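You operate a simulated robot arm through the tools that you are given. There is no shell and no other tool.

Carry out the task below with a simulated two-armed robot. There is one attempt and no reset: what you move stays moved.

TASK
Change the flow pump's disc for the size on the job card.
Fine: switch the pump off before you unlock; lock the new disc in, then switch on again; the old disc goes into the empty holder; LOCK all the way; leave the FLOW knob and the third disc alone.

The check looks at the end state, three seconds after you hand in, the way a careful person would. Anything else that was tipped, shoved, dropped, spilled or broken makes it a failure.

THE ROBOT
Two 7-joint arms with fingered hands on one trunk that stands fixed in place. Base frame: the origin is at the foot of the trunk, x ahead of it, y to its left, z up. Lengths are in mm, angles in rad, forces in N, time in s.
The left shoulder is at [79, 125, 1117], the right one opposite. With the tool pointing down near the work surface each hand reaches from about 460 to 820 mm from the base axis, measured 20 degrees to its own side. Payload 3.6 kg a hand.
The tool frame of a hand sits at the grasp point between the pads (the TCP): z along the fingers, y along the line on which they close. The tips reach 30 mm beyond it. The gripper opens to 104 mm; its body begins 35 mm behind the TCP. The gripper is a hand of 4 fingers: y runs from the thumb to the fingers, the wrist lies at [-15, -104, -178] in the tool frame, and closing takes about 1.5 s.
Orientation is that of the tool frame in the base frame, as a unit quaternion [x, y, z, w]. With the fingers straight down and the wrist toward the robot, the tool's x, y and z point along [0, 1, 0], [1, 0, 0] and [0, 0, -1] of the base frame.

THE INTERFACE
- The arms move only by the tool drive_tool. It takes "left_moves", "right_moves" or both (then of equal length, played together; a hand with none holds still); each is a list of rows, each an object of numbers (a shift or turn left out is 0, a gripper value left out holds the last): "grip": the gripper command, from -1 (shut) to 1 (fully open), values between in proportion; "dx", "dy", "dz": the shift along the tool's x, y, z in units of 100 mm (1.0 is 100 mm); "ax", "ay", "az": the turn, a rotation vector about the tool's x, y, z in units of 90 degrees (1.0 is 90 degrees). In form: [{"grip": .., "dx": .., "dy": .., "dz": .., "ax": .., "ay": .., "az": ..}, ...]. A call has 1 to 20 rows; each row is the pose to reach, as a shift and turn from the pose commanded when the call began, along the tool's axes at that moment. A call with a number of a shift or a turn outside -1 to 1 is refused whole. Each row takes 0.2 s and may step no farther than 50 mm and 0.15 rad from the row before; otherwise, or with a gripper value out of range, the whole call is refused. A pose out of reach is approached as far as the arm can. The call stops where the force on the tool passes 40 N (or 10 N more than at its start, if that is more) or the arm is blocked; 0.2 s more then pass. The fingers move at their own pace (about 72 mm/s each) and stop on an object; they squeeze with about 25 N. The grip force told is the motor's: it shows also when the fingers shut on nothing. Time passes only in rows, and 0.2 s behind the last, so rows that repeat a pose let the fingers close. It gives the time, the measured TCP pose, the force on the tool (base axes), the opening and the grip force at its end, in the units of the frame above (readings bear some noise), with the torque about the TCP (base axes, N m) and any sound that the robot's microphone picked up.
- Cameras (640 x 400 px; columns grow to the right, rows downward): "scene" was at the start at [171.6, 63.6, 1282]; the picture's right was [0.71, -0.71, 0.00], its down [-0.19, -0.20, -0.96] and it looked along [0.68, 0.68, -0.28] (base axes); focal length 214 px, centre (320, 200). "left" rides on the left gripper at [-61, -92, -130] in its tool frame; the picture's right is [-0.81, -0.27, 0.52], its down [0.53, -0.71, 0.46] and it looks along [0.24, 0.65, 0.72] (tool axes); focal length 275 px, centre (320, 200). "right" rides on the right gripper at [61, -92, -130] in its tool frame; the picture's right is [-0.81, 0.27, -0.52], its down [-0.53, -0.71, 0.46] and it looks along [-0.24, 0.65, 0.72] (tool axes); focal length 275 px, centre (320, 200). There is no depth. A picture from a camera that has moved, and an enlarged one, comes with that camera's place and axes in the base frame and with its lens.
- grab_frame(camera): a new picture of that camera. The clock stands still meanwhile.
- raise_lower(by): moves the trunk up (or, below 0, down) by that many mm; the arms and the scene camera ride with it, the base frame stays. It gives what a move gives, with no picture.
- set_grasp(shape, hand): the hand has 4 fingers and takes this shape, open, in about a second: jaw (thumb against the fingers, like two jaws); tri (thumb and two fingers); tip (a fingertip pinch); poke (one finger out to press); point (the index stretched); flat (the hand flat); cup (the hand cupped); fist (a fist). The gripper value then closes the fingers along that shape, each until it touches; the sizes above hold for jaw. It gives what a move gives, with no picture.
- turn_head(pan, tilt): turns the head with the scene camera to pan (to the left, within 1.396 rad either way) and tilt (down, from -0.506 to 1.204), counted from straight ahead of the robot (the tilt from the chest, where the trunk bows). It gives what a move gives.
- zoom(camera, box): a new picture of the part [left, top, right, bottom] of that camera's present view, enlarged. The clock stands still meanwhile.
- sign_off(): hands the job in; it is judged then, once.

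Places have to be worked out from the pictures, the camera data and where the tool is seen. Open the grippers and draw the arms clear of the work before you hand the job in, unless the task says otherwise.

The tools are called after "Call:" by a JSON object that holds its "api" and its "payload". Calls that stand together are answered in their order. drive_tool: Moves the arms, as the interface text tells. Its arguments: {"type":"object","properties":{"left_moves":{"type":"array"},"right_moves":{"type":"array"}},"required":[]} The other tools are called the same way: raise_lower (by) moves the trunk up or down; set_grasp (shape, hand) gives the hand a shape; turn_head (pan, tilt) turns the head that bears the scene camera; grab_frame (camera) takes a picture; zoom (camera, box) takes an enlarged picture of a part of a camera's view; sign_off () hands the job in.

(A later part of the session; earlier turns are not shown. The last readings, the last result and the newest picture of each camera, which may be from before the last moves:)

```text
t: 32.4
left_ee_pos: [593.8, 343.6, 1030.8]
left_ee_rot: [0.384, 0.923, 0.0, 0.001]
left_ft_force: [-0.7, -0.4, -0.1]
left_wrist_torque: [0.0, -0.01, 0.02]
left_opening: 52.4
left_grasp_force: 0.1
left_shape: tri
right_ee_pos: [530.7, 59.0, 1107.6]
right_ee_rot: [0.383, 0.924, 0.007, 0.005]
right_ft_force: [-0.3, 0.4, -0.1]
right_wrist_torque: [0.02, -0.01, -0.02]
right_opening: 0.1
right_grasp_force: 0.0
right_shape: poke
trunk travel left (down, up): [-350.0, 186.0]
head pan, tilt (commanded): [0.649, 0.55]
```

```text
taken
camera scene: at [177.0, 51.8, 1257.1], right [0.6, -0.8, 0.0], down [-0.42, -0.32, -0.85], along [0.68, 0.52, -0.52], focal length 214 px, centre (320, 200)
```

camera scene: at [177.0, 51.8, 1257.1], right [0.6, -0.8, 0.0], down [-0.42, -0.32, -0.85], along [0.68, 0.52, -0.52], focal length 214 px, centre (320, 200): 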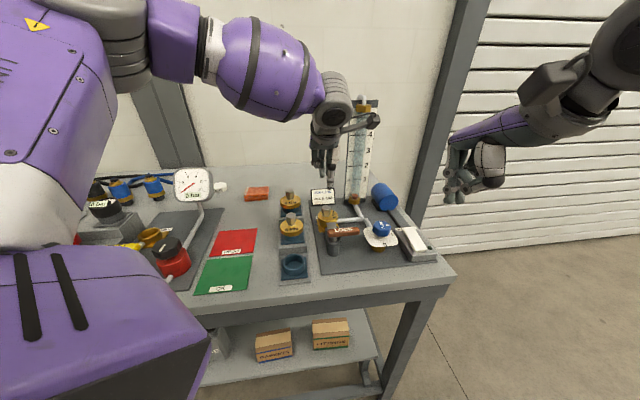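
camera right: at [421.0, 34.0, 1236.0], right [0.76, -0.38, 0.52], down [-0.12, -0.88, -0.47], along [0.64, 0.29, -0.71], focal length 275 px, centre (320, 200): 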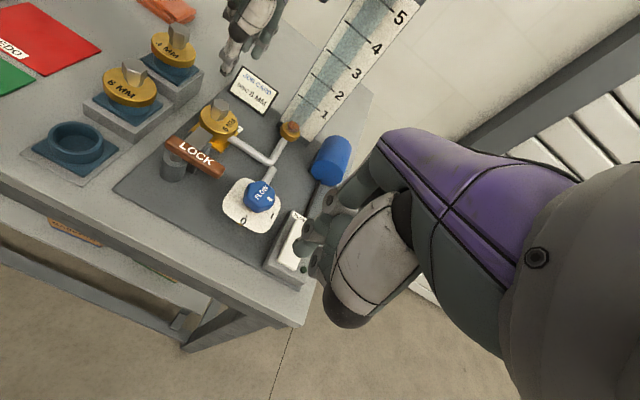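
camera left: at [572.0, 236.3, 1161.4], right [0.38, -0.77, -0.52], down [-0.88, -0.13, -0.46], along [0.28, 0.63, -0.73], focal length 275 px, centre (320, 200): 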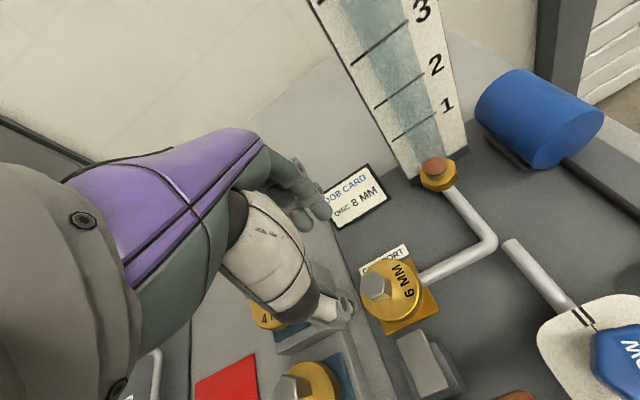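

The knob ray gives about [593, 342] and the TCP is at [594, 344], so the hand is well centred. I zoom in to check before lowering.

Call:
{"api": "zoom", "payload": {"camera": "left", "box": [270, 160, 450, 370]}}

Call:
{"api": "zoom", "payload": {"camera": "right", "box": [160, 20, 290, 160]}}

Call:
{"api": "zoom", "payload": {"camera": "scene", "box": [280, 130, 380, 260]}}

```text
1.90 times, centred on (360, 265) of left
camera zoom: at [572.0, 236.3, 1161.4], right [0.38, -0.77, -0.52], down [-0.88, -0.13, -0.46], along [0.28, 0.63, -0.73], focal length 524 px, centre (244, 76)
```

zoom: 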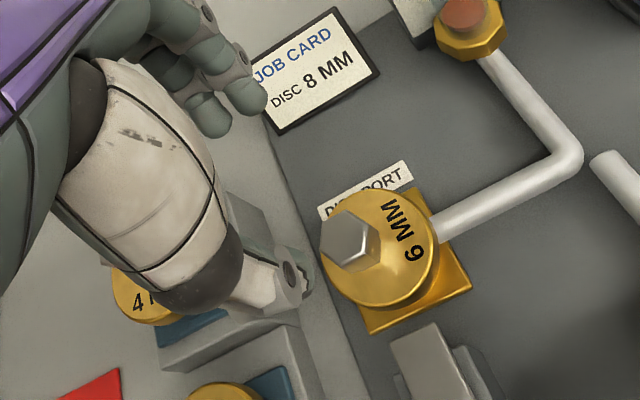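

```text
2.86 times, centred on (225, 90) of right
camera zoom: at [421.0, 34.0, 1236.0], right [0.76, -0.38, 0.52], down [-0.12, -0.88, -0.47], along [0.64, 0.29, -0.71], focal length 786 px, centre (591, 514)
```

zoom: 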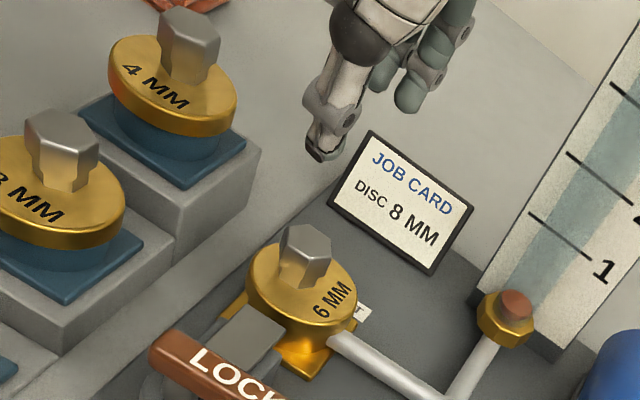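

```text
3.08 times, centred on (330, 195) of scene
camera zoom: at [177.0, 51.8, 1257.1], right [0.6, -0.8, 0.0], down [-0.42, -0.32, -0.85], along [0.68, 0.52, -0.52], focal length 660 px, centre (289, 215)
```

zoom: 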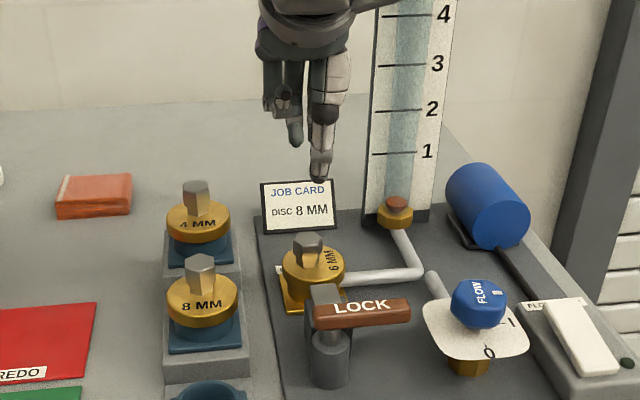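

Alignment is good, with the knob about 3 mm toward the thumb. I lower to just above the knob and check again.

Call:
{"api": "drive_tool", "payload": {"left_moves": [{"dy": -0.02, "dz": 0.2}, {"dy": -0.02, "dz": 0.4}, {"dy": -0.02, "dz": 0.6}, {"dy": -0.02, "dz": 0.68}, {"dy": -0.02, "dz": 0.68}]}}

Call:
{"api": "zoom", "payload": {"camera": "left", "box": [270, 160, 450, 370]}}

Call:
{"api": "zoom", "payload": {"camera": "right", "box": [160, 20, 290, 160]}}

Call:
{"api": "zoom", "payload": {"camera": "scene", "box": [280, 130, 380, 260]}}

```text
t: 33.6
left_ee_pos: [593.3, 344.2, 962.8]
left_ee_rot: [0.383, 0.924, 0.0, 0.0]
left_ft_force: [0.0, -0.2, -0.1]
left_wrist_torque: [0.01, -0.01, 0.01]
left_opening: 52.5
left_grasp_force: 0.0
left_shape: tri
right_ee_pos: [529.8, 59.6, 1106.3]
right_ee_rot: [0.382, 0.924, 0.007, 0.004]
right_ft_force: [0.0, 0.9, -0.5]
right_wrist_torque: [0.01, 0.01, 0.01]
right_opening: 0.2
right_grasp_force: 0.1
right_shape: poke
trunk travel left (down, up): [-350.0, 186.0]
head pan, tilt (commanded): [0.649, 0.55]
```

```text
1.90 times, centred on (360, 265) of left
camera zoom: at [571.1, 234.8, 1093.3], right [0.38, -0.77, -0.52], down [-0.88, -0.13, -0.46], along [0.28, 0.63, -0.73], focal length 524 px, centre (244, 76)
```

zoom: 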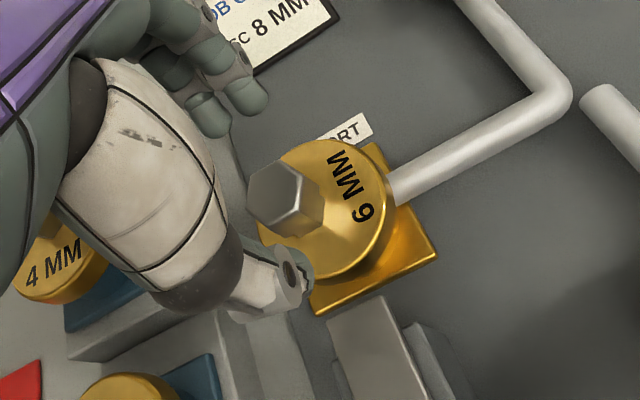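

```text
2.86 times, centred on (225, 90) of right
camera zoom: at [421.2, 34.0, 1235.9], right [0.76, -0.38, 0.52], down [-0.12, -0.88, -0.47], along [0.64, 0.29, -0.71], focal length 786 px, centre (591, 514)
```

zoom: 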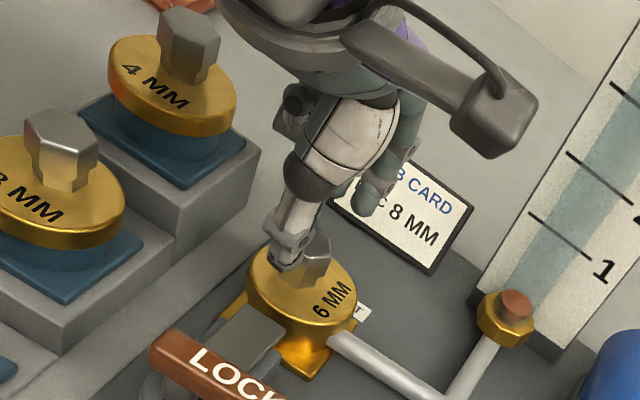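

```text
3.08 times, centred on (330, 195) of scene
camera zoom: at [177.2, 51.8, 1257.1], right [0.6, -0.8, 0.0], down [-0.42, -0.32, -0.85], along [0.68, 0.52, -0.52], focal length 660 px, centre (289, 215)
```

zoom: 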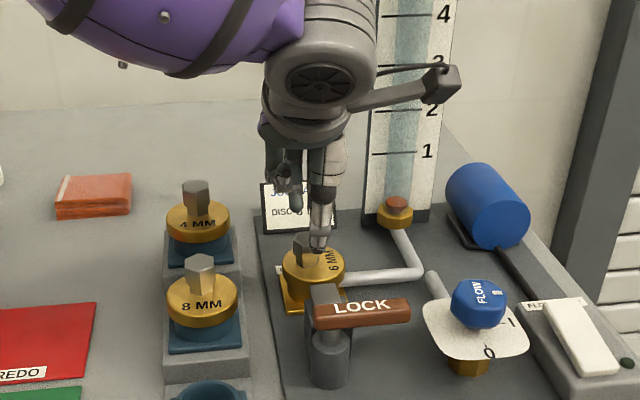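

The knob lies exactly on the tool axis. I lower to TCP z about 933 and close on the knob.

Call:
{"api": "drive_tool", "payload": {"left_moves": [{"dz": 0.12, "grip": 0.0}, {"dz": 0.22, "grip": 0.0}, {"dz": 0.3, "grip": 0.0}, {"dz": 0.3, "grip": 0.0}]}}

Call:
{"api": "zoom", "payload": {"camera": "right", "box": [160, 20, 290, 160]}}

Call:
{"api": "drive_tool", "payload": {"left_moves": [{"grip": -0.3}, {"grip": -0.6}, {"grip": -1.0}, {"grip": -1.0}, {"grip": -1.0}, {"grip": -1.0}, {"grip": -1.0}, {"grip": -1.0}]}}

Call:
{"api": "zoom", "payload": {"camera": "right", "box": [160, 20, 290, 160]}}

Call:
{"api": "zoom", "payload": {"camera": "left", "box": [270, 160, 450, 370]}}

```text
t: 34.6
left_ee_pos: [594.4, 343.1, 932.8]
left_ee_rot: [0.383, 0.924, 0.0, 0.0]
left_ft_force: [-0.3, 0.8, 0.0]
left_wrist_torque: [-0.03, 0.03, -0.01]
left_opening: 52.3
left_grasp_force: 0.2
left_shape: tri
right_ee_pos: [531.3, 59.3, 1107.0]
right_ee_rot: [0.382, 0.924, 0.007, 0.004]
right_ft_force: [-0.3, -0.1, 0.6]
right_wrist_torque: [-0.01, -0.01, -0.02]
right_opening: 0.1
right_grasp_force: 0.1
right_shape: poke
trunk travel left (down, up): [-350.0, 186.0]
head pan, tilt (commanded): [0.649, 0.55]
```

```text
2.86 times, centred on (225, 90) of right
camera zoom: at [421.1, 34.0, 1236.0], right [0.76, -0.38, 0.52], down [-0.12, -0.88, -0.47], along [0.64, 0.29, -0.71], focal length 786 px, centre (591, 514)
```

zoom: 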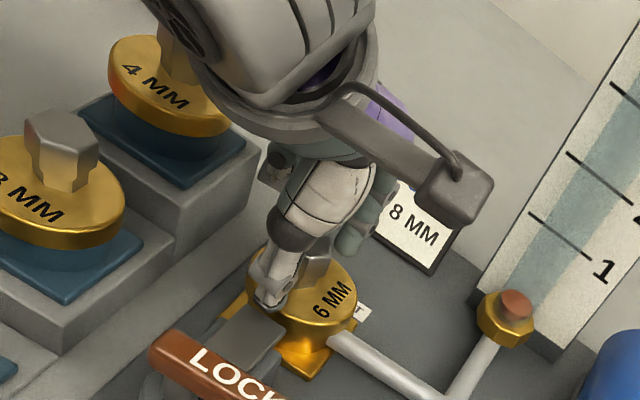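

```text
t: 36.4
left_ee_pos: [592.7, 342.0, 932.2]
left_ee_rot: [0.383, 0.924, 0.0, 0.001]
left_ft_force: [0.8, -0.5, 0.2]
left_wrist_torque: [0.03, 0.01, 0.0]
left_opening: 17.1
left_grasp_force: 24.9
left_shape: tri
right_ee_pos: [530.2, 58.9, 1106.4]
right_ee_rot: [0.383, 0.924, 0.007, 0.003]
right_ft_force: [0.6, 0.5, -0.1]
right_wrist_torque: [0.0, -0.02, 0.0]
right_opening: 0.2
right_grasp_force: 0.0
right_shape: poke
trunk travel left (down, up): [-350.0, 186.0]
head pan, tilt (commanded): [0.649, 0.55]
```

```text
2.86 times, centred on (225, 90) of right
camera zoom: at [421.3, 34.1, 1235.9], right [0.76, -0.38, 0.52], down [-0.12, -0.88, -0.47], along [0.64, 0.29, -0.71], focal length 786 px, centre (591, 514)
```

zoom: 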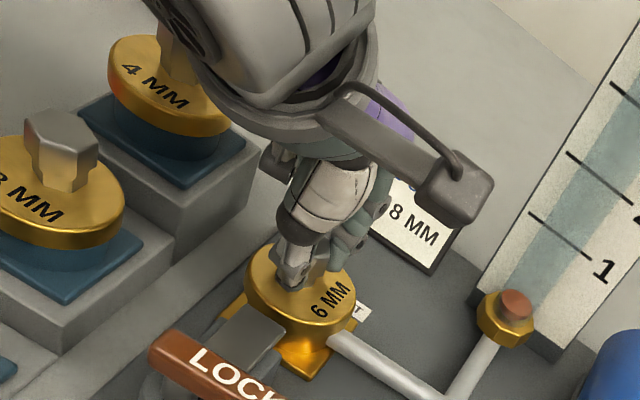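

```text
1.90 times, centred on (360, 265) of left
camera zoom: at [570.8, 234.3, 1062.8], right [0.38, -0.77, -0.52], down [-0.88, -0.13, -0.46], along [0.28, 0.63, -0.73], focal length 524 px, centre (244, 76)
```

zoom: 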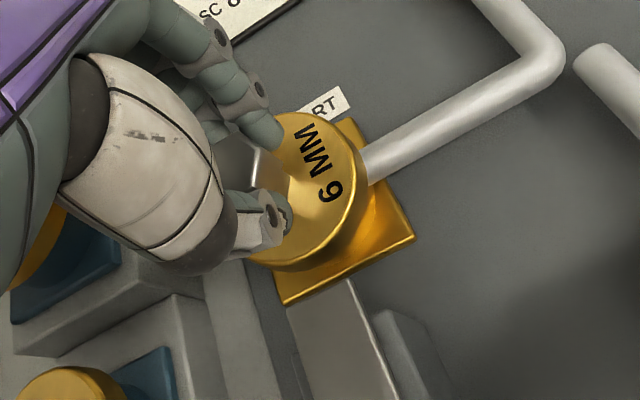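

The knob is gripped (opening 17 mm, 25 N). I lift slowly to check that the disc comes free of the tongue.

Call:
{"api": "drive_tool", "payload": {"left_moves": [{"dz": -0.03, "grip": -1}, {"dz": -0.06, "grip": -1}, {"dz": -0.1, "grip": -1}, {"dz": -0.14, "grip": -1}]}}

Call:
{"api": "zoom", "payload": {"camera": "right", "box": [160, 20, 290, 160]}}

Call:
{"api": "zoom", "payload": {"camera": "left", "box": [270, 160, 450, 370]}}

```text
t: 37.4
left_ee_pos: [591.9, 344.1, 947.1]
left_ee_rot: [0.382, 0.924, -0.001, 0.0]
left_ft_force: [-0.1, 0.3, 0.1]
left_wrist_torque: [0.0, -0.02, -0.02]
left_opening: 17.2
left_grasp_force: 25.1
left_shape: tri
right_ee_pos: [531.0, 59.4, 1108.0]
right_ee_rot: [0.382, 0.924, 0.007, 0.004]
right_ft_force: [0.0, 0.4, 0.2]
right_wrist_torque: [0.01, 0.0, 0.02]
right_opening: 0.0
right_grasp_force: 0.1
right_shape: poke
trunk travel left (down, up): [-350.0, 186.0]
head pan, tilt (commanded): [0.649, 0.55]
```

```text
2.86 times, centred on (225, 90) of right
camera zoom: at [421.2, 34.1, 1235.9], right [0.76, -0.38, 0.52], down [-0.12, -0.88, -0.47], along [0.64, 0.29, -0.71], focal length 786 px, centre (591, 514)
```

zoom: 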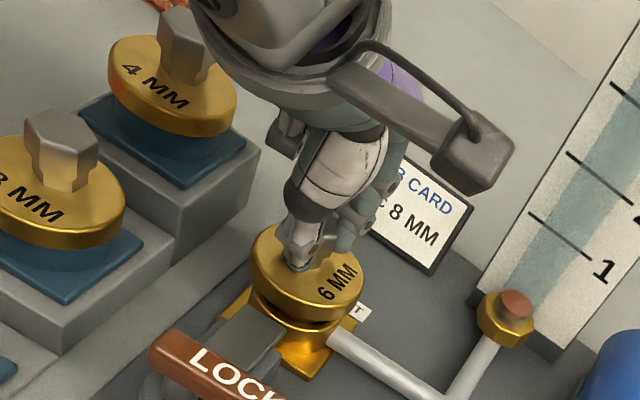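

```text
1.90 times, centred on (360, 265) of left
camera zoom: at [570.7, 234.6, 1077.7], right [0.38, -0.77, -0.52], down [-0.88, -0.13, -0.46], along [0.28, 0.63, -0.73], focal length 524 px, centre (244, 76)
```

zoom: 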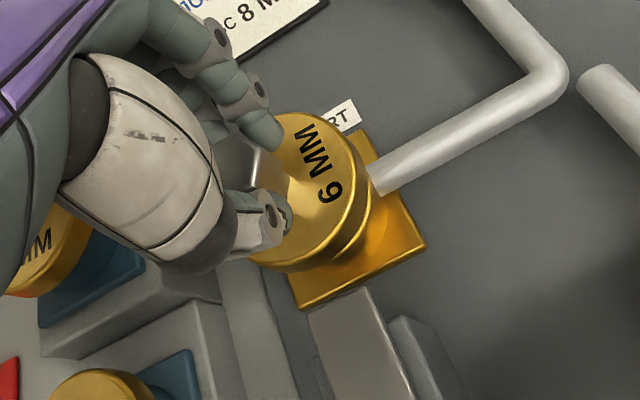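

The disc lifts freely with no resistance. I raise it well clear.

Call:
{"api": "drive_tool", "payload": {"left_moves": [{"dz": -0.15, "grip": -1}, {"dz": -0.35, "grip": -1}, {"dz": -0.6, "grip": -1}, {"dz": -0.85, "grip": -1}, {"dz": -0.95, "grip": -1}, {"dz": -0.95, "grip": -1}]}}

Call:
{"api": "grab_frame", "payload": {"camera": "right"}}

Call:
{"api": "zoom", "payload": {"camera": "scene", "box": [270, 90, 390, 250]}}

Call:
{"api": "grab_frame", "payload": {"camera": "left"}}

```text
t: 38.8
left_ee_pos: [592.8, 343.3, 1042.2]
left_ee_rot: [0.383, 0.924, 0.0, 0.001]
left_ft_force: [0.3, -0.4, -1.4]
left_wrist_torque: [-0.01, 0.04, -0.02]
left_opening: 17.1
left_grasp_force: 25.2
left_shape: tri
right_ee_pos: [531.0, 59.2, 1106.6]
right_ee_rot: [0.383, 0.924, 0.007, 0.004]
right_ft_force: [-0.9, 0.4, 0.1]
right_wrist_torque: [0.02, -0.01, -0.01]
right_opening: 0.0
right_grasp_force: 0.1
right_shape: poke
trunk travel left (down, up): [-350.0, 186.0]
head pan, tilt (commanded): [0.649, 0.55]
```

```text
taken
camera right: at [421.3, 34.1, 1235.9], right [0.76, -0.38, 0.52], down [-0.12, -0.88, -0.47], along [0.64, 0.29, -0.71], focal length 275 px, centre (320, 200)
```

right: 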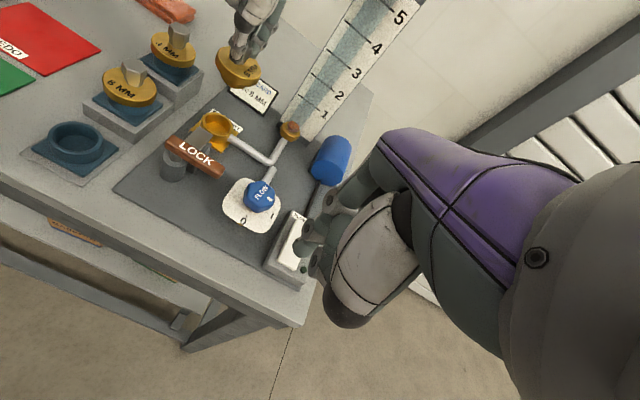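

```text
2.50 times, centred on (330, 170) of scene
camera zoom: at [177.3, 51.9, 1257.1], right [0.6, -0.8, 0.0], down [-0.42, -0.32, -0.85], along [0.68, 0.52, -0.52], focal length 536 px, centre (295, 275)
```

zoom: 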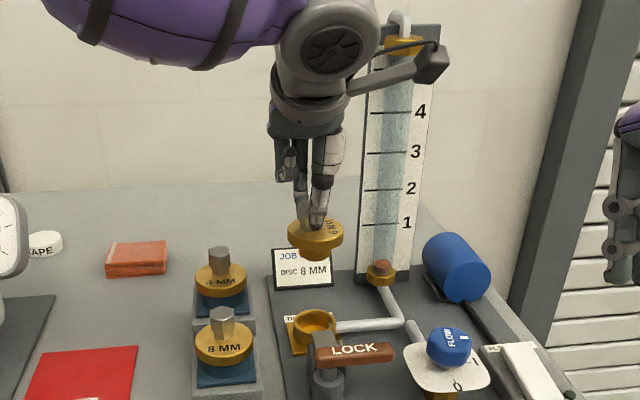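

```text
taken
camera left: at [570.6, 235.1, 1172.5], right [0.38, -0.77, -0.52], down [-0.88, -0.13, -0.46], along [0.28, 0.63, -0.73], focal length 275 px, centre (320, 200)
```

left: 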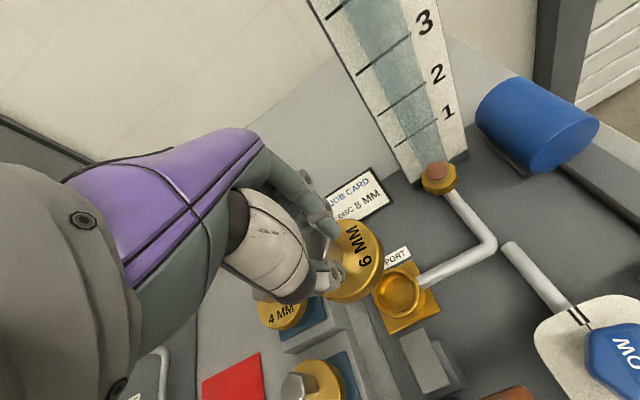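

The old disc is out and the pump's port is empty. I now carry the disc at height toward the empty front holder while turning the hand 90° so it lines up with the holders.

Call:
{"api": "drive_tool", "payload": {"left_moves": [{"dz": -0.15, "grip": -1}, {"dz": -0.4, "grip": -1, "az": 0.05}, {"dx": 0.08, "dy": -0.11, "dz": -0.4, "az": 0.13, "grip": -1}, {"dx": 0.16, "dy": -0.22, "dz": -0.4, "az": 0.21, "grip": -1}, {"dx": 0.25, "dy": -0.34, "dz": -0.4, "az": 0.29, "grip": -1}, {"dx": 0.33, "dy": -0.45, "dz": -0.4, "az": 0.36, "grip": -1}, {"dx": 0.41, "dy": -0.56, "dz": -0.4, "az": 0.43, "grip": -1}, {"dx": 0.495, "dy": -0.68, "dz": -0.4, "az": 0.5, "grip": -1}, {"dx": 0.495, "dy": -0.68, "dz": -0.4, "az": 0.5, "grip": -1}]}}

Call:
{"api": "grab_frame", "payload": {"camera": "scene"}}

```text
t: 40.8
left_ee_pos: [509.5, 330.5, 1082.1]
left_ee_rot: [0.707, 0.707, 0.0, 0.0]
left_ft_force: [0.3, 0.3, -0.5]
left_wrist_torque: [-0.01, -0.01, 0.03]
left_opening: 16.9
left_grasp_force: 25.0
left_shape: tri
right_ee_pos: [530.4, 59.7, 1106.4]
right_ee_rot: [0.382, 0.924, 0.007, 0.003]
right_ft_force: [0.4, 0.0, 0.3]
right_wrist_torque: [-0.03, -0.03, 0.01]
right_opening: 0.0
right_grasp_force: 0.0
right_shape: poke
trunk travel left (down, up): [-350.0, 186.0]
head pan, tilt (commanded): [0.649, 0.55]
```

```text
taken
camera scene: at [177.4, 51.7, 1257.0], right [0.6, -0.8, 0.0], down [-0.42, -0.32, -0.85], along [0.68, 0.52, -0.52], focal length 214 px, centre (320, 200)
```

scene: 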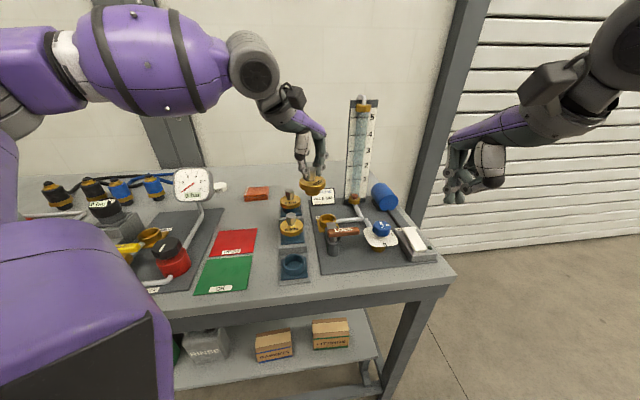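

Moving as planned. I continue the turn and bring the disc over the front holder at about [420, 311].

Call:
{"api": "drive_tool", "payload": {"left_moves": [{"dx": -0.03, "dy": -0.15, "az": 0.083, "grip": -1}, {"dx": -0.06, "dy": -0.3, "az": 0.166, "grip": -1}, {"dx": -0.09, "dy": -0.45, "az": 0.25, "grip": -1}, {"dx": -0.12, "dy": -0.6, "az": 0.333, "grip": -1}, {"dx": -0.15, "dy": -0.75, "az": 0.416, "grip": -1}, {"dx": -0.19, "dy": -0.9, "az": 0.5, "grip": -1}, {"dx": -0.19, "dy": -0.9, "az": 0.5, "grip": -1}]}}

Call:
{"api": "turn_head", "payload": {"pan": 0.65, "tilt": 0.75}}

Call:
{"api": "grab_frame", "payload": {"camera": "scene"}}

Call:
{"api": "grab_frame", "payload": {"camera": "left"}}

Call:
{"api": "grab_frame", "payload": {"camera": "right"}}

```text
t: 42.4
left_ee_pos: [419.9, 311.8, 1081.8]
left_ee_rot: [0.924, 0.382, 0.0, 0.0]
left_ft_force: [-0.8, -0.4, -2.6]
left_wrist_torque: [0.0, 0.02, 0.0]
left_opening: 17.1
left_grasp_force: 25.2
left_shape: tri
right_ee_pos: [530.7, 59.3, 1107.9]
right_ee_rot: [0.383, 0.924, 0.007, 0.004]
right_ft_force: [-0.6, -0.9, 0.4]
right_wrist_torque: [0.02, 0.0, -0.01]
right_opening: 0.0
right_grasp_force: 0.1
right_shape: poke
trunk travel left (down, up): [-350.0, 186.0]
head pan, tilt (commanded): [0.649, 0.55]
```

```text
t: 43.1
left_ee_pos: [419.1, 311.7, 1081.5]
left_ee_rot: [0.924, 0.383, 0.0, 0.001]
left_ft_force: [-0.7, -0.1, -0.6]
left_wrist_torque: [0.0, 0.0, 0.03]
left_opening: 17.0
left_grasp_force: 24.9
left_shape: tri
right_ee_pos: [531.1, 58.8, 1107.6]
right_ee_rot: [0.382, 0.924, 0.007, 0.003]
right_ft_force: [-0.1, 0.2, 0.7]
right_wrist_torque: [0.01, -0.01, 0.0]
right_opening: 0.0
right_grasp_force: 0.2
right_shape: poke
trunk travel left (down, up): [-350.0, 186.0]
head pan, tilt (commanded): [0.649, 0.75]
```

```text
taken
camera scene: at [171.7, 47.6, 1239.7], right [0.6, -0.8, 0.0], down [-0.54, -0.41, -0.73], along [0.58, 0.44, -0.68], focal length 214 px, centre (320, 200)
```

scene: 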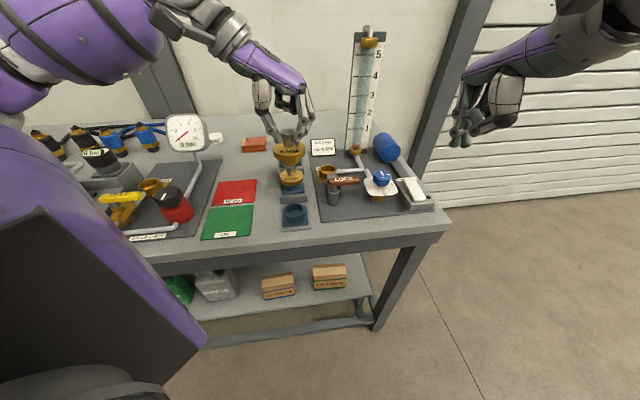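

```text
taken
camera left: at [311.0, 332.7, 1212.0], right [-0.77, -0.38, -0.52], down [-0.13, 0.88, -0.46], along [0.63, -0.28, -0.72], focal length 275 px, centre (320, 200)
```

left: 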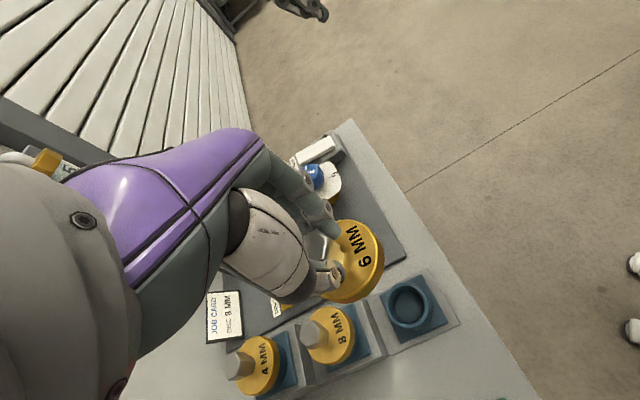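

```text
taken
camera right: at [421.3, 34.1, 1235.9], right [0.76, -0.38, 0.52], down [-0.12, -0.88, -0.47], along [0.64, 0.29, -0.71], focal length 275 px, centre (320, 200)
```

right: 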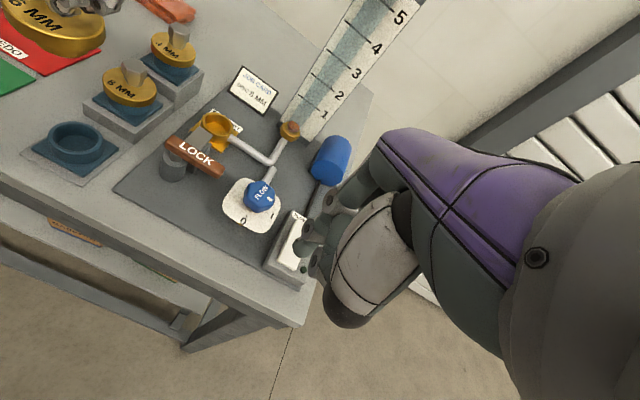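

The disc is above the front holder area and its label will face the front. I zoom in to measure the ring's centre from this new angle.

Call:
{"api": "zoom", "payload": {"camera": "left", "box": [300, 210, 480, 390]}}

Call:
{"api": "zoom", "payload": {"camera": "scene", "box": [240, 110, 360, 240]}}

Call:
{"api": "zoom", "payload": {"camera": "right", "box": [0, 80, 160, 200]}}

```text
2.22 times, centred on (390, 300) of left
camera zoom: at [311.0, 332.7, 1212.0], right [-0.77, -0.38, -0.52], down [-0.13, 0.88, -0.46], along [0.63, -0.28, -0.72], focal length 612 px, centre (164, -22)
```

zoom: 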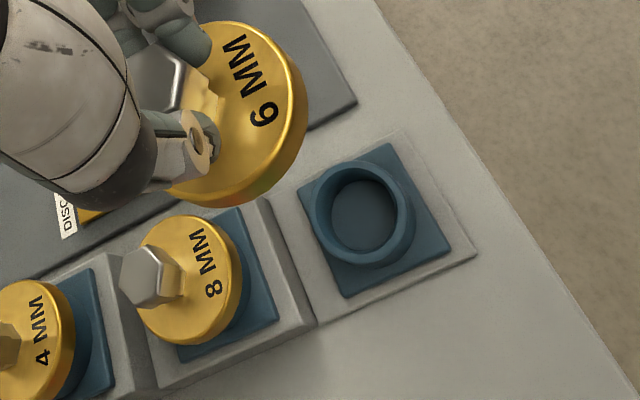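

```text
3.08 times, centred on (300, 175) of scene
camera zoom: at [171.7, 47.6, 1239.7], right [0.6, -0.8, 0.0], down [-0.54, -0.41, -0.73], along [0.58, 0.44, -0.68], focal length 660 px, centre (382, 277)
```

zoom: 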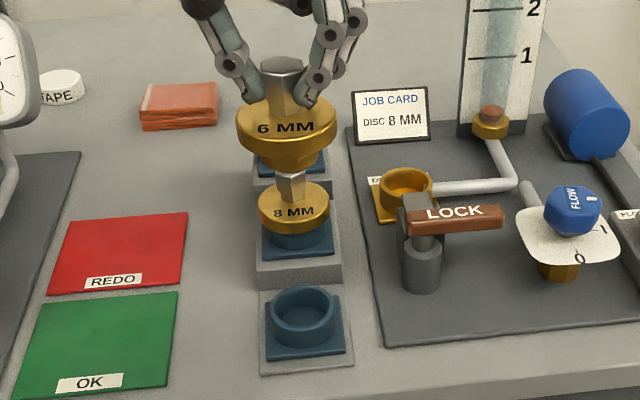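

```text
3.33 times, centred on (80, 140) of right
camera zoom: at [421.3, 34.1, 1235.9], right [0.76, -0.38, 0.52], down [-0.12, -0.88, -0.47], along [0.64, 0.29, -0.71], focal length 918 px, centre (1120, 400)
```

zoom: 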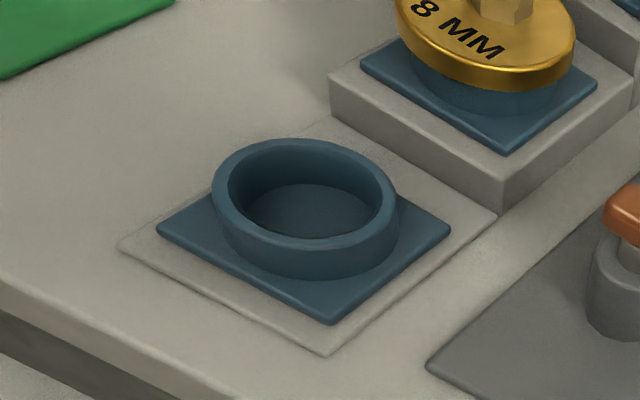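

Readings from all cameras put the ring centre near [419, 313, ~874]. I lower the disc to about 30 mm above the ring to compare the stub and the ring directly.

Call:
{"api": "drive_tool", "payload": {"left_moves": [{"dz": 0.25, "grip": -1}, {"dz": 0.5, "grip": -1}, {"dz": 0.75, "grip": -1}, {"dz": 0.98, "grip": -1}, {"dz": 0.98, "grip": -1}]}}

Call:
{"api": "zoom", "payload": {"camera": "left", "box": [290, 170, 450, 330]}}

Call:
{"api": "zoom", "payload": {"camera": "scene", "box": [250, 140, 340, 240]}}

Call:
{"api": "zoom", "payload": {"camera": "right", "box": [0, 60, 180, 200]}}

```text
t: 44.3
left_ee_pos: [419.2, 311.6, 984.9]
left_ee_rot: [0.924, 0.383, 0.001, 0.001]
left_ft_force: [0.0, 0.2, -2.1]
left_wrist_torque: [-0.04, 0.01, -0.05]
left_opening: 17.0
left_grasp_force: 24.8
left_shape: tri
right_ee_pos: [529.4, 58.7, 1106.5]
right_ee_rot: [0.383, 0.924, 0.007, 0.004]
right_ft_force: [0.3, 0.5, 0.3]
right_wrist_torque: [-0.01, 0.03, 0.01]
right_opening: 0.3
right_grasp_force: 0.0
right_shape: poke
trunk travel left (down, up): [-350.0, 186.0]
head pan, tilt (commanded): [0.649, 0.75]
```

```text
2.50 times, centred on (370, 250) of left
camera zoom: at [310.7, 332.2, 1114.0], right [-0.77, -0.38, -0.52], down [-0.13, 0.88, -0.46], along [0.63, -0.28, -0.72], focal length 688 px, centre (195, 75)
```

zoom: 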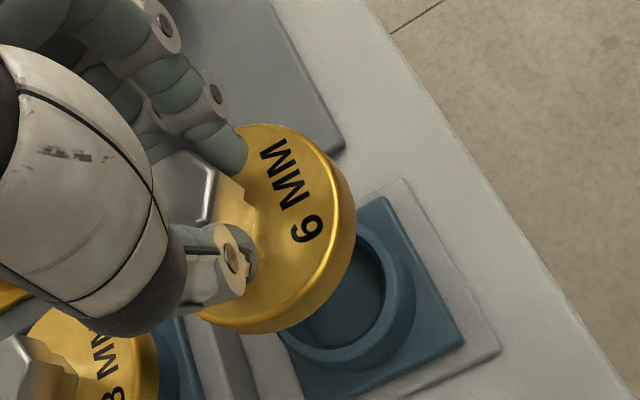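

```text
4.00 times, centred on (295, 190) of scene
camera zoom: at [171.6, 47.6, 1239.7], right [0.6, -0.8, 0.0], down [-0.54, -0.41, -0.73], along [0.58, 0.44, -0.68], focal length 858 px, centre (420, 240)
```

zoom: 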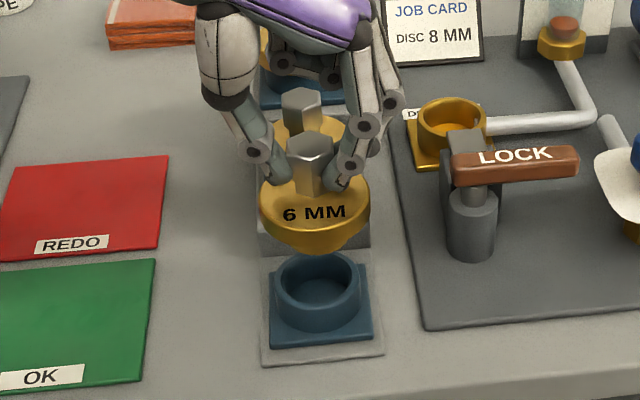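

```text
2.86 times, centred on (90, 130) of right
camera zoom: at [421.2, 34.0, 1235.9], right [0.76, -0.38, 0.52], down [-0.12, -0.88, -0.47], along [0.64, 0.29, -0.71], focal length 786 px, centre (977, 400)
```

zoom: 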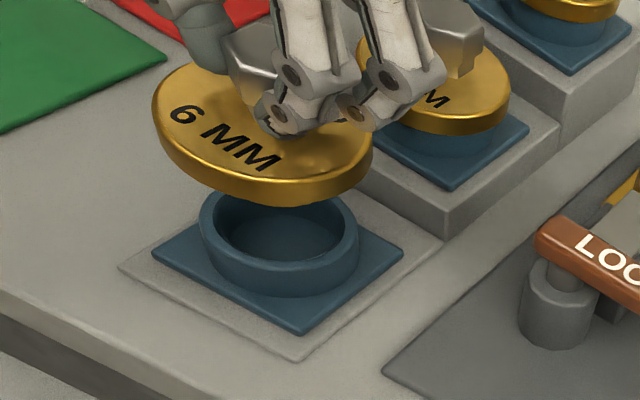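

By projecting the disc's axis down in both views, the disc is about 3–4 mm too far to the right of the ring. I correct by about (-0.8, +3.9) mm and go down another 20 mm.

Call:
{"api": "drive_tool", "payload": {"left_moves": [{"dx": 0.022, "dy": -0.033, "grip": -1}, {"dx": 0.022, "dy": -0.033, "dz": 0.1, "grip": -1}, {"dx": 0.022, "dy": -0.033, "dz": 0.2, "grip": -1}, {"dx": 0.022, "dy": -0.033, "dz": 0.2, "grip": -1}]}}

Call:
{"api": "zoom", "payload": {"camera": "left", "box": [290, 170, 450, 330]}}

Call:
{"api": "zoom", "payload": {"camera": "scene", "box": [260, 160, 330, 230]}}

Call:
{"api": "zoom", "payload": {"camera": "right", "box": [10, 70, 140, 200]}}

```text
t: 45.3
left_ee_pos: [419.0, 315.7, 963.5]
left_ee_rot: [0.924, 0.383, 0.0, 0.0]
left_ft_force: [0.5, -0.1, -1.8]
left_wrist_torque: [-0.02, -0.03, -0.01]
left_opening: 16.7
left_grasp_force: 25.1
left_shape: tri
right_ee_pos: [530.8, 60.1, 1106.6]
right_ee_rot: [0.383, 0.924, 0.007, 0.004]
right_ft_force: [0.0, 0.7, -0.3]
right_wrist_torque: [-0.02, 0.0, 0.0]
right_opening: 0.0
right_grasp_force: 0.0
right_shape: poke
trunk travel left (down, up): [-350.0, 186.0]
head pan, tilt (commanded): [0.649, 0.75]
```

```text
2.50 times, centred on (370, 250) of left
camera zoom: at [309.8, 336.3, 1094.0], right [-0.77, -0.38, -0.52], down [-0.13, 0.88, -0.46], along [0.63, -0.28, -0.72], focal length 688 px, centre (195, 75)
```

zoom: 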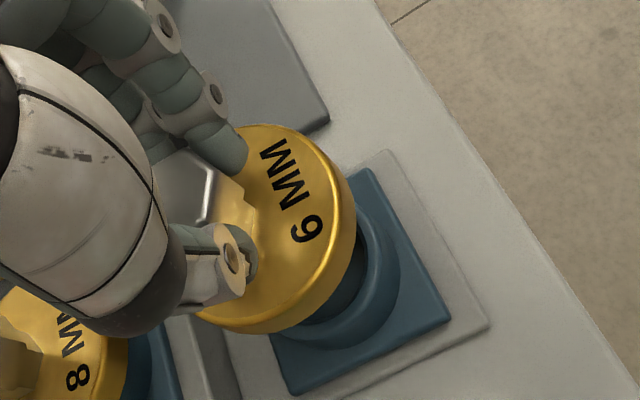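

```text
5.71 times, centred on (295, 195) of scene
camera zoom: at [171.7, 47.6, 1239.7], right [0.6, -0.8, 0.0], down [-0.54, -0.41, -0.73], along [0.58, 0.44, -0.68], focal length 1226 px, centre (463, 229)
```

zoom: 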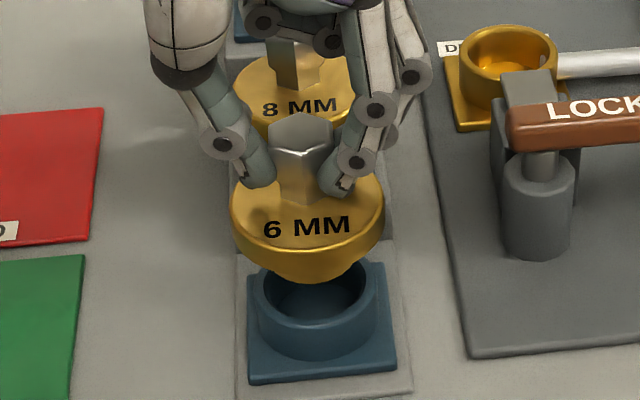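

```text
3.08 times, centred on (75, 135) of right
camera zoom: at [421.3, 34.0, 1235.9], right [0.76, -0.38, 0.52], down [-0.12, -0.88, -0.47], along [0.64, 0.29, -0.71], focal length 847 px, centre (1074, 400)
```

zoom: 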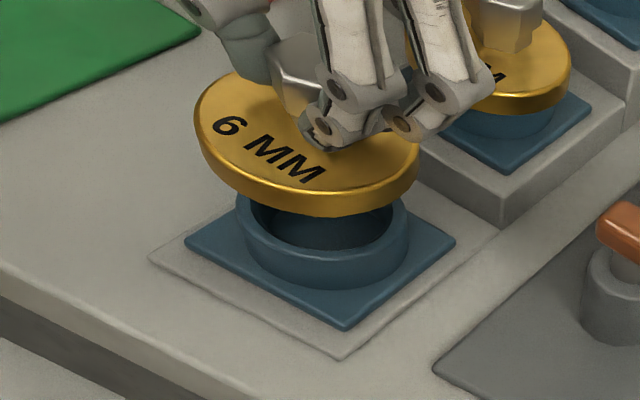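

Both views now show the disc axis on the ring centre within about 1 mm. I lower it in small steps, watching the force.

Call:
{"api": "drive_tool", "payload": {"left_moves": [{"dz": 0.07, "grip": -1}, {"dz": 0.14, "grip": -1}, {"dz": 0.2, "grip": -1}, {"dz": 0.25, "grip": -1}, {"dz": 0.28, "grip": -1}]}}

Call:
{"api": "zoom", "payload": {"camera": "scene", "box": [260, 160, 330, 230]}}

Call:
{"api": "zoom", "payload": {"camera": "right", "box": [10, 70, 140, 200]}}

```text
t: 46.5
left_ee_pos: [418.5, 315.9, 936.1]
left_ee_rot: [0.924, 0.382, -0.001, 0.001]
left_ft_force: [0.1, -0.4, -1.8]
left_wrist_torque: [0.0, 0.0, 0.04]
left_opening: 16.9
left_grasp_force: 24.5
left_shape: tri
right_ee_pos: [529.9, 58.2, 1106.4]
right_ee_rot: [0.382, 0.924, 0.007, 0.004]
right_ft_force: [-0.6, -0.8, 0.1]
right_wrist_torque: [-0.01, -0.01, 0.01]
right_opening: 0.1
right_grasp_force: 0.1
right_shape: poke
trunk travel left (down, up): [-350.0, 186.0]
head pan, tilt (commanded): [0.649, 0.75]
```

```text
5.71 times, centred on (295, 195) of scene
camera zoom: at [171.7, 47.7, 1239.7], right [0.6, -0.8, 0.0], down [-0.54, -0.41, -0.73], along [0.58, 0.44, -0.68], focal length 1226 px, centre (463, 229)
```

zoom: 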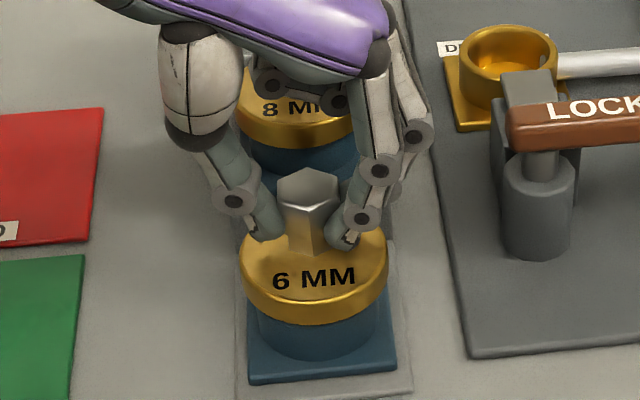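

```text
3.08 times, centred on (75, 135) of right
camera zoom: at [421.3, 34.1, 1235.9], right [0.76, -0.38, 0.52], down [-0.12, -0.88, -0.47], along [0.64, 0.29, -0.71], focal length 847 px, centre (1074, 400)
```

zoom: 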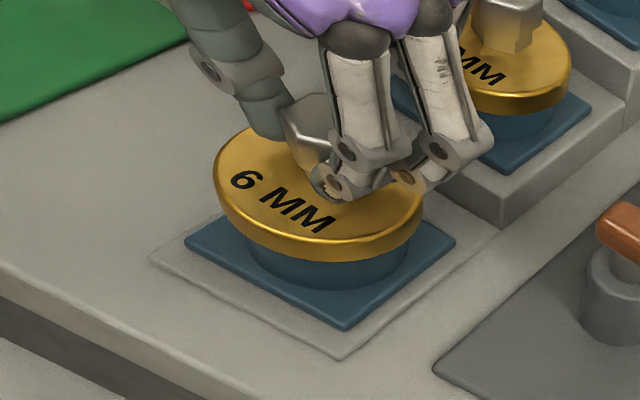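

The stub is entering the ring with no resistance. I continue down gently until it seats.

Call:
{"api": "drive_tool", "payload": {"left_moves": [{"dz": 0.03, "grip": -1}, {"dz": 0.06, "grip": -1}, {"dz": 0.08, "grip": -1}]}}

Call:
{"api": "zoom", "payload": {"camera": "right", "box": [10, 70, 140, 200]}}

```text
t: 47.3
left_ee_pos: [418.5, 314.6, 930.1]
left_ee_rot: [0.924, 0.383, 0.003, 0.001]
left_ft_force: [-1.1, 1.8, 10.2]
left_wrist_torque: [0.03, 0.03, 0.0]
left_opening: 16.9
left_grasp_force: 25.6
left_shape: tri
right_ee_pos: [530.2, 58.4, 1107.9]
right_ee_rot: [0.383, 0.924, 0.007, 0.004]
right_ft_force: [0.0, -0.1, -0.3]
right_wrist_torque: [0.0, 0.01, 0.02]
right_opening: 0.0
right_grasp_force: 0.1
right_shape: poke
trunk travel left (down, up): [-350.0, 186.0]
head pan, tilt (commanded): [0.649, 0.75]
```

```text
3.08 times, centred on (75, 135) of right
camera zoom: at [420.5, 33.9, 1236.3], right [0.76, -0.38, 0.52], down [-0.12, -0.88, -0.47], along [0.64, 0.29, -0.71], focal length 847 px, centre (1074, 400)
```

zoom: 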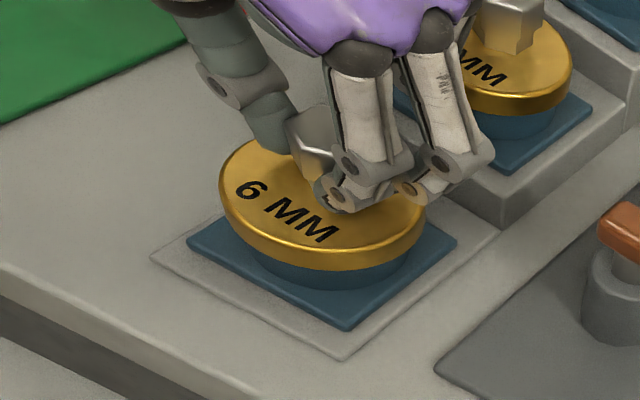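

Force is now about 10 N upward, so it seems seated. I zoom in to check that the disc is level and flush before letting go.

Call:
{"api": "zoom", "payload": {"camera": "right", "box": [30, 100, 110, 180]}}

Call:
{"api": "zoom", "payload": {"camera": "right", "box": [85, 60, 165, 140]}}

Call:
{"api": "zoom", "payload": {"camera": "scene", "box": [265, 180, 325, 240]}}

```text
5.00 times, centred on (70, 140) of right
camera zoom: at [420.5, 33.9, 1236.3], right [0.76, -0.38, 0.52], down [-0.12, -0.88, -0.47], along [0.64, 0.29, -0.71], focal length 1376 px, centre (1570, 500)
```

zoom: 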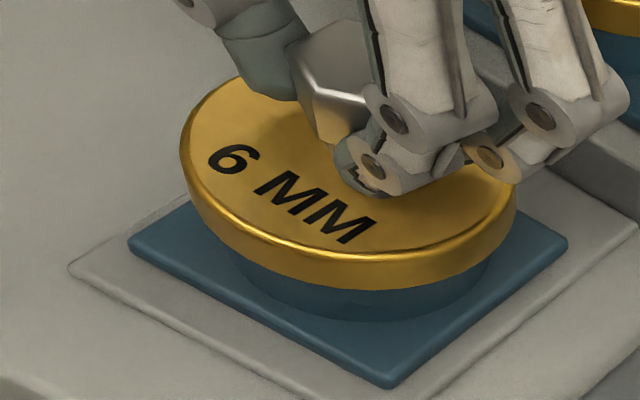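

```text
5.00 times, centred on (125, 100) of right
camera zoom: at [420.5, 33.9, 1236.3], right [0.76, -0.38, 0.52], down [-0.12, -0.88, -0.47], along [0.64, 0.29, -0.71], focal length 1376 px, centre (1295, 700)
```

zoom: 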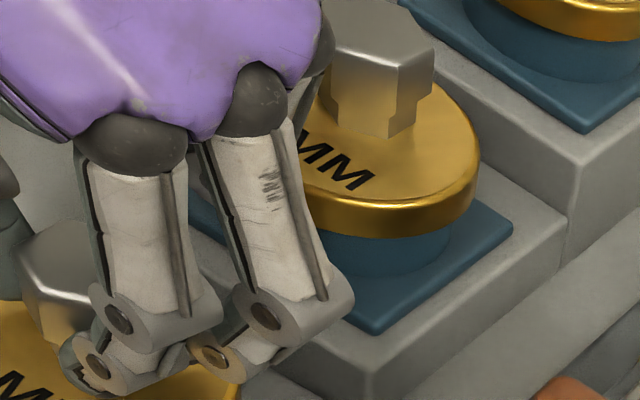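

```text
6.67 times, centred on (295, 210) of scene
camera zoom: at [171.0, 47.4, 1239.9], right [0.6, -0.8, 0.0], down [-0.54, -0.41, -0.73], along [0.58, 0.44, -0.68], focal length 1430 px, centre (487, 133)
```

zoom: 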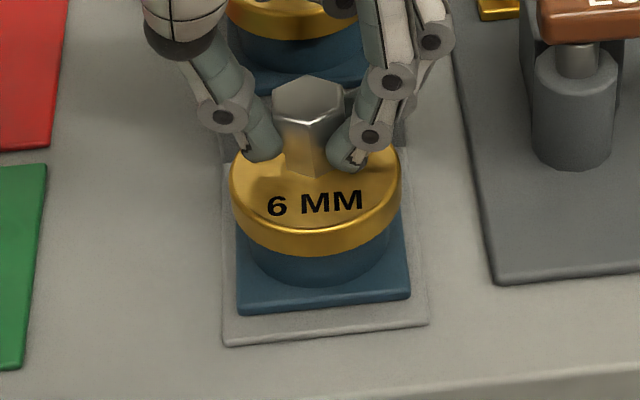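

The disc sits level and centred in the front holder. I open the fingers partway and lift off.

Call:
{"api": "drive_tool", "payload": {"left_moves": [{"grip": -0.6}, {"grip": -0.3}, {"grip": 0.0}, {"grip": 0.0}, {"grip": 0.0}, {"grip": 0.0}]}}

Call:
{"api": "drive_tool", "payload": {"left_moves": [{"dz": -0.15, "grip": 0.0}, {"dz": -0.35, "grip": 0.0}, {"dz": -0.6, "grip": 0.0}, {"dz": -0.8, "grip": 0.0}, {"dz": -1.0, "grip": 0.0}, {"dz": -1.0, "grip": 0.0}]}}

Call:
{"api": "grab_frame", "payload": {"camera": "right"}}

Call:
{"api": "grab_frame", "payload": {"camera": "left"}}

Call:
{"api": "zoom", "payload": {"camera": "scene", "box": [250, 140, 340, 240]}}

```text
t: 48.7
left_ee_pos: [420.1, 316.1, 926.4]
left_ee_rot: [0.924, 0.382, 0.0, 0.0]
left_ft_force: [-1.2, 0.4, 0.1]
left_wrist_torque: [-0.03, -0.01, -0.01]
left_opening: 51.7
left_grasp_force: 0.0
left_shape: tri
right_ee_pos: [529.3, 59.6, 1107.1]
right_ee_rot: [0.383, 0.924, 0.007, 0.004]
right_ft_force: [-0.9, -0.1, 0.5]
right_wrist_torque: [-0.01, 0.02, -0.02]
right_opening: 0.0
right_grasp_force: 0.0
right_shape: poke
trunk travel left (down, up): [-350.0, 186.0]
head pan, tilt (commanded): [0.649, 0.75]
```

```text
t: 50.1
left_ee_pos: [417.9, 315.2, 1027.9]
left_ee_rot: [0.924, 0.383, -0.001, 0.001]
left_ft_force: [0.7, -0.7, -0.2]
left_wrist_torque: [0.05, 0.04, -0.01]
left_opening: 51.6
left_grasp_force: 0.1
left_shape: tri
right_ee_pos: [530.8, 59.4, 1106.3]
right_ee_rot: [0.383, 0.924, 0.006, 0.004]
right_ft_force: [0.0, -0.4, 0.1]
right_wrist_torque: [-0.02, -0.02, 0.0]
right_opening: 0.2
right_grasp_force: 0.1
right_shape: poke
trunk travel left (down, up): [-350.0, 186.0]
head pan, tilt (commanded): [0.649, 0.75]
```

```text
taken
camera right: at [421.3, 34.2, 1235.9], right [0.76, -0.38, 0.52], down [-0.12, -0.88, -0.47], along [0.64, 0.29, -0.71], focal length 275 px, centre (320, 200)
```

right: 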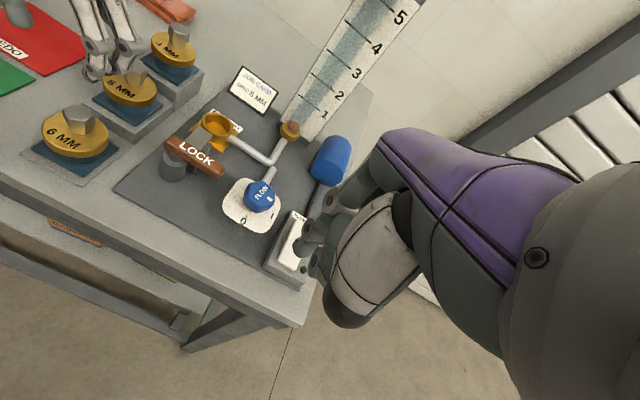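

```text
taken
camera left: at [310.4, 336.0, 1158.9], right [-0.77, -0.38, -0.52], down [-0.13, 0.88, -0.46], along [0.63, -0.28, -0.72], focal length 275 px, centre (320, 200)
```

left: 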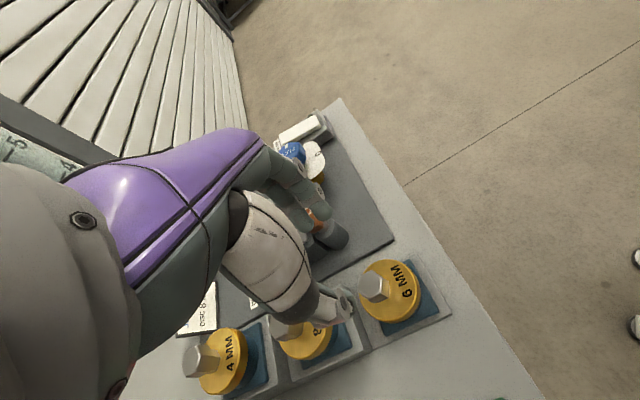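

```text
4.00 times, centred on (295, 190) of scene
camera zoom: at [171.7, 47.8, 1239.7], right [0.6, -0.8, 0.0], down [-0.54, -0.41, -0.73], along [0.58, 0.44, -0.68], focal length 858 px, centre (420, 240)
```

zoom: 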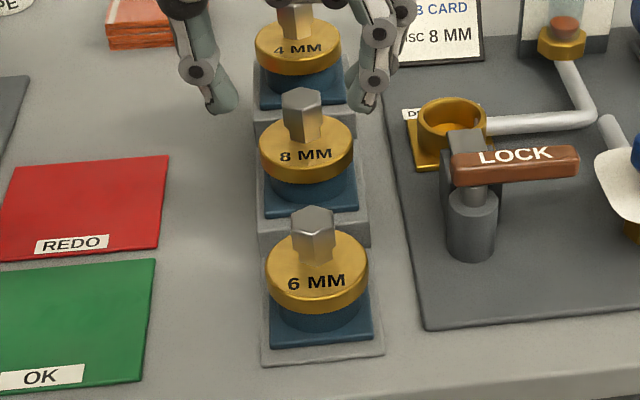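

The 6 MM disc is seated in the front holder. I move the left hand over to the 8 MM disc at about [486, 380], staying above the neighbouring knob.

Call:
{"api": "drive_tool", "payload": {"left_moves": [{"dx": 0.24, "dy": 0.01, "grip": 0.0}, {"dx": 0.48, "dy": 0.01, "grip": 0.0}, {"dx": 0.72, "dy": 0.02, "grip": 0.0}, {"dx": 0.93, "dy": 0.02, "grip": 0.0}, {"dx": 0.93, "dy": 0.02, "grip": 0.0}]}}

Call:
{"api": "zoom", "payload": {"camera": "left", "box": [270, 190, 430, 350]}}

Call:
{"api": "zoom", "payload": {"camera": "right", "box": [40, 0, 220, 140]}}

Call:
{"api": "zoom", "payload": {"camera": "scene", "box": [250, 120, 340, 220]}}

```text
t: 51.3
left_ee_pos: [485.4, 380.6, 1026.9]
left_ee_rot: [0.924, 0.382, 0.001, 0.001]
left_ft_force: [0.2, -0.3, 0.1]
left_wrist_torque: [0.03, 0.02, 0.04]
left_opening: 51.6
left_grasp_force: 0.2
left_shape: tri
right_ee_pos: [529.9, 59.7, 1106.7]
right_ee_rot: [0.382, 0.924, 0.007, 0.004]
right_ft_force: [0.7, 1.1, -0.4]
right_wrist_torque: [0.03, 0.02, 0.03]
right_opening: 0.3
right_grasp_force: 0.0
right_shape: poke
trunk travel left (down, up): [-350.0, 186.0]
head pan, tilt (commanded): [0.649, 0.75]
```

```text
2.50 times, centred on (350, 270) of left
camera zoom: at [377.8, 400.7, 1157.6], right [-0.77, -0.38, -0.52], down [-0.13, 0.88, -0.46], along [0.63, -0.28, -0.72], focal length 688 px, centre (245, 25)
```

zoom: 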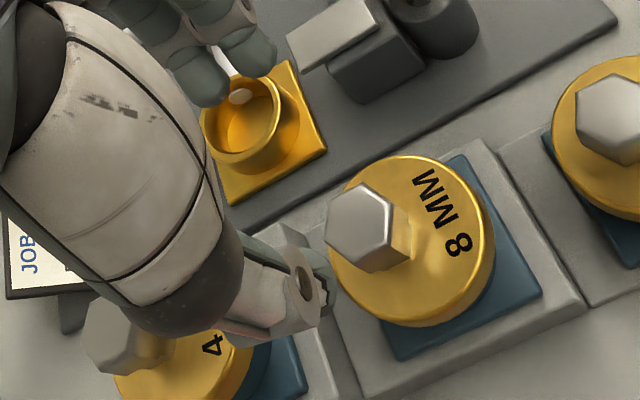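

```text
2.86 times, centred on (130, 70) of right
camera zoom: at [421.0, 34.0, 1236.0], right [0.76, -0.38, 0.52], down [-0.12, -0.88, -0.47], along [0.64, 0.29, -0.71], focal length 786 px, centre (863, 571)
```

zoom: 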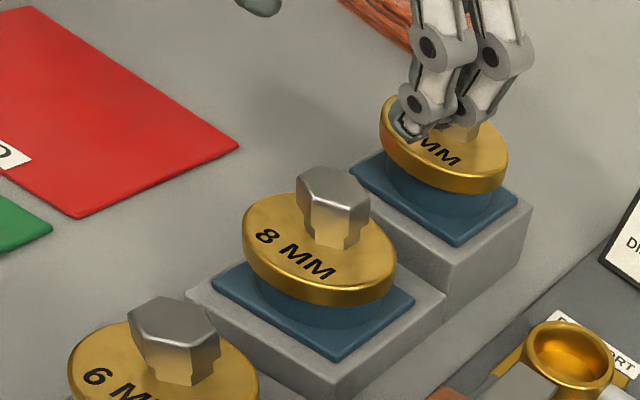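

```text
4.00 times, centred on (295, 170) of scene
camera zoom: at [171.5, 47.5, 1239.7], right [0.6, -0.8, 0.0], down [-0.54, -0.41, -0.73], along [0.58, 0.44, -0.68], focal length 858 px, centre (420, 320)
```

zoom: 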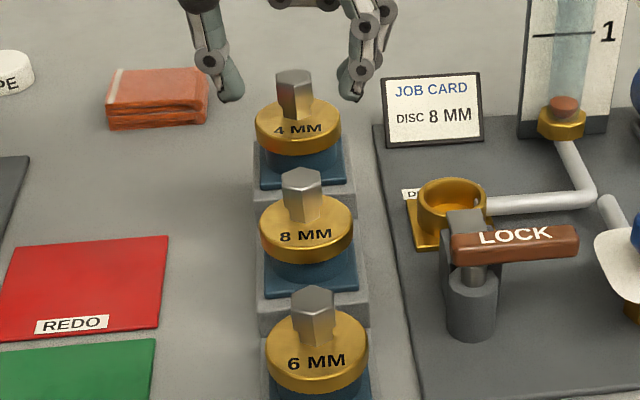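

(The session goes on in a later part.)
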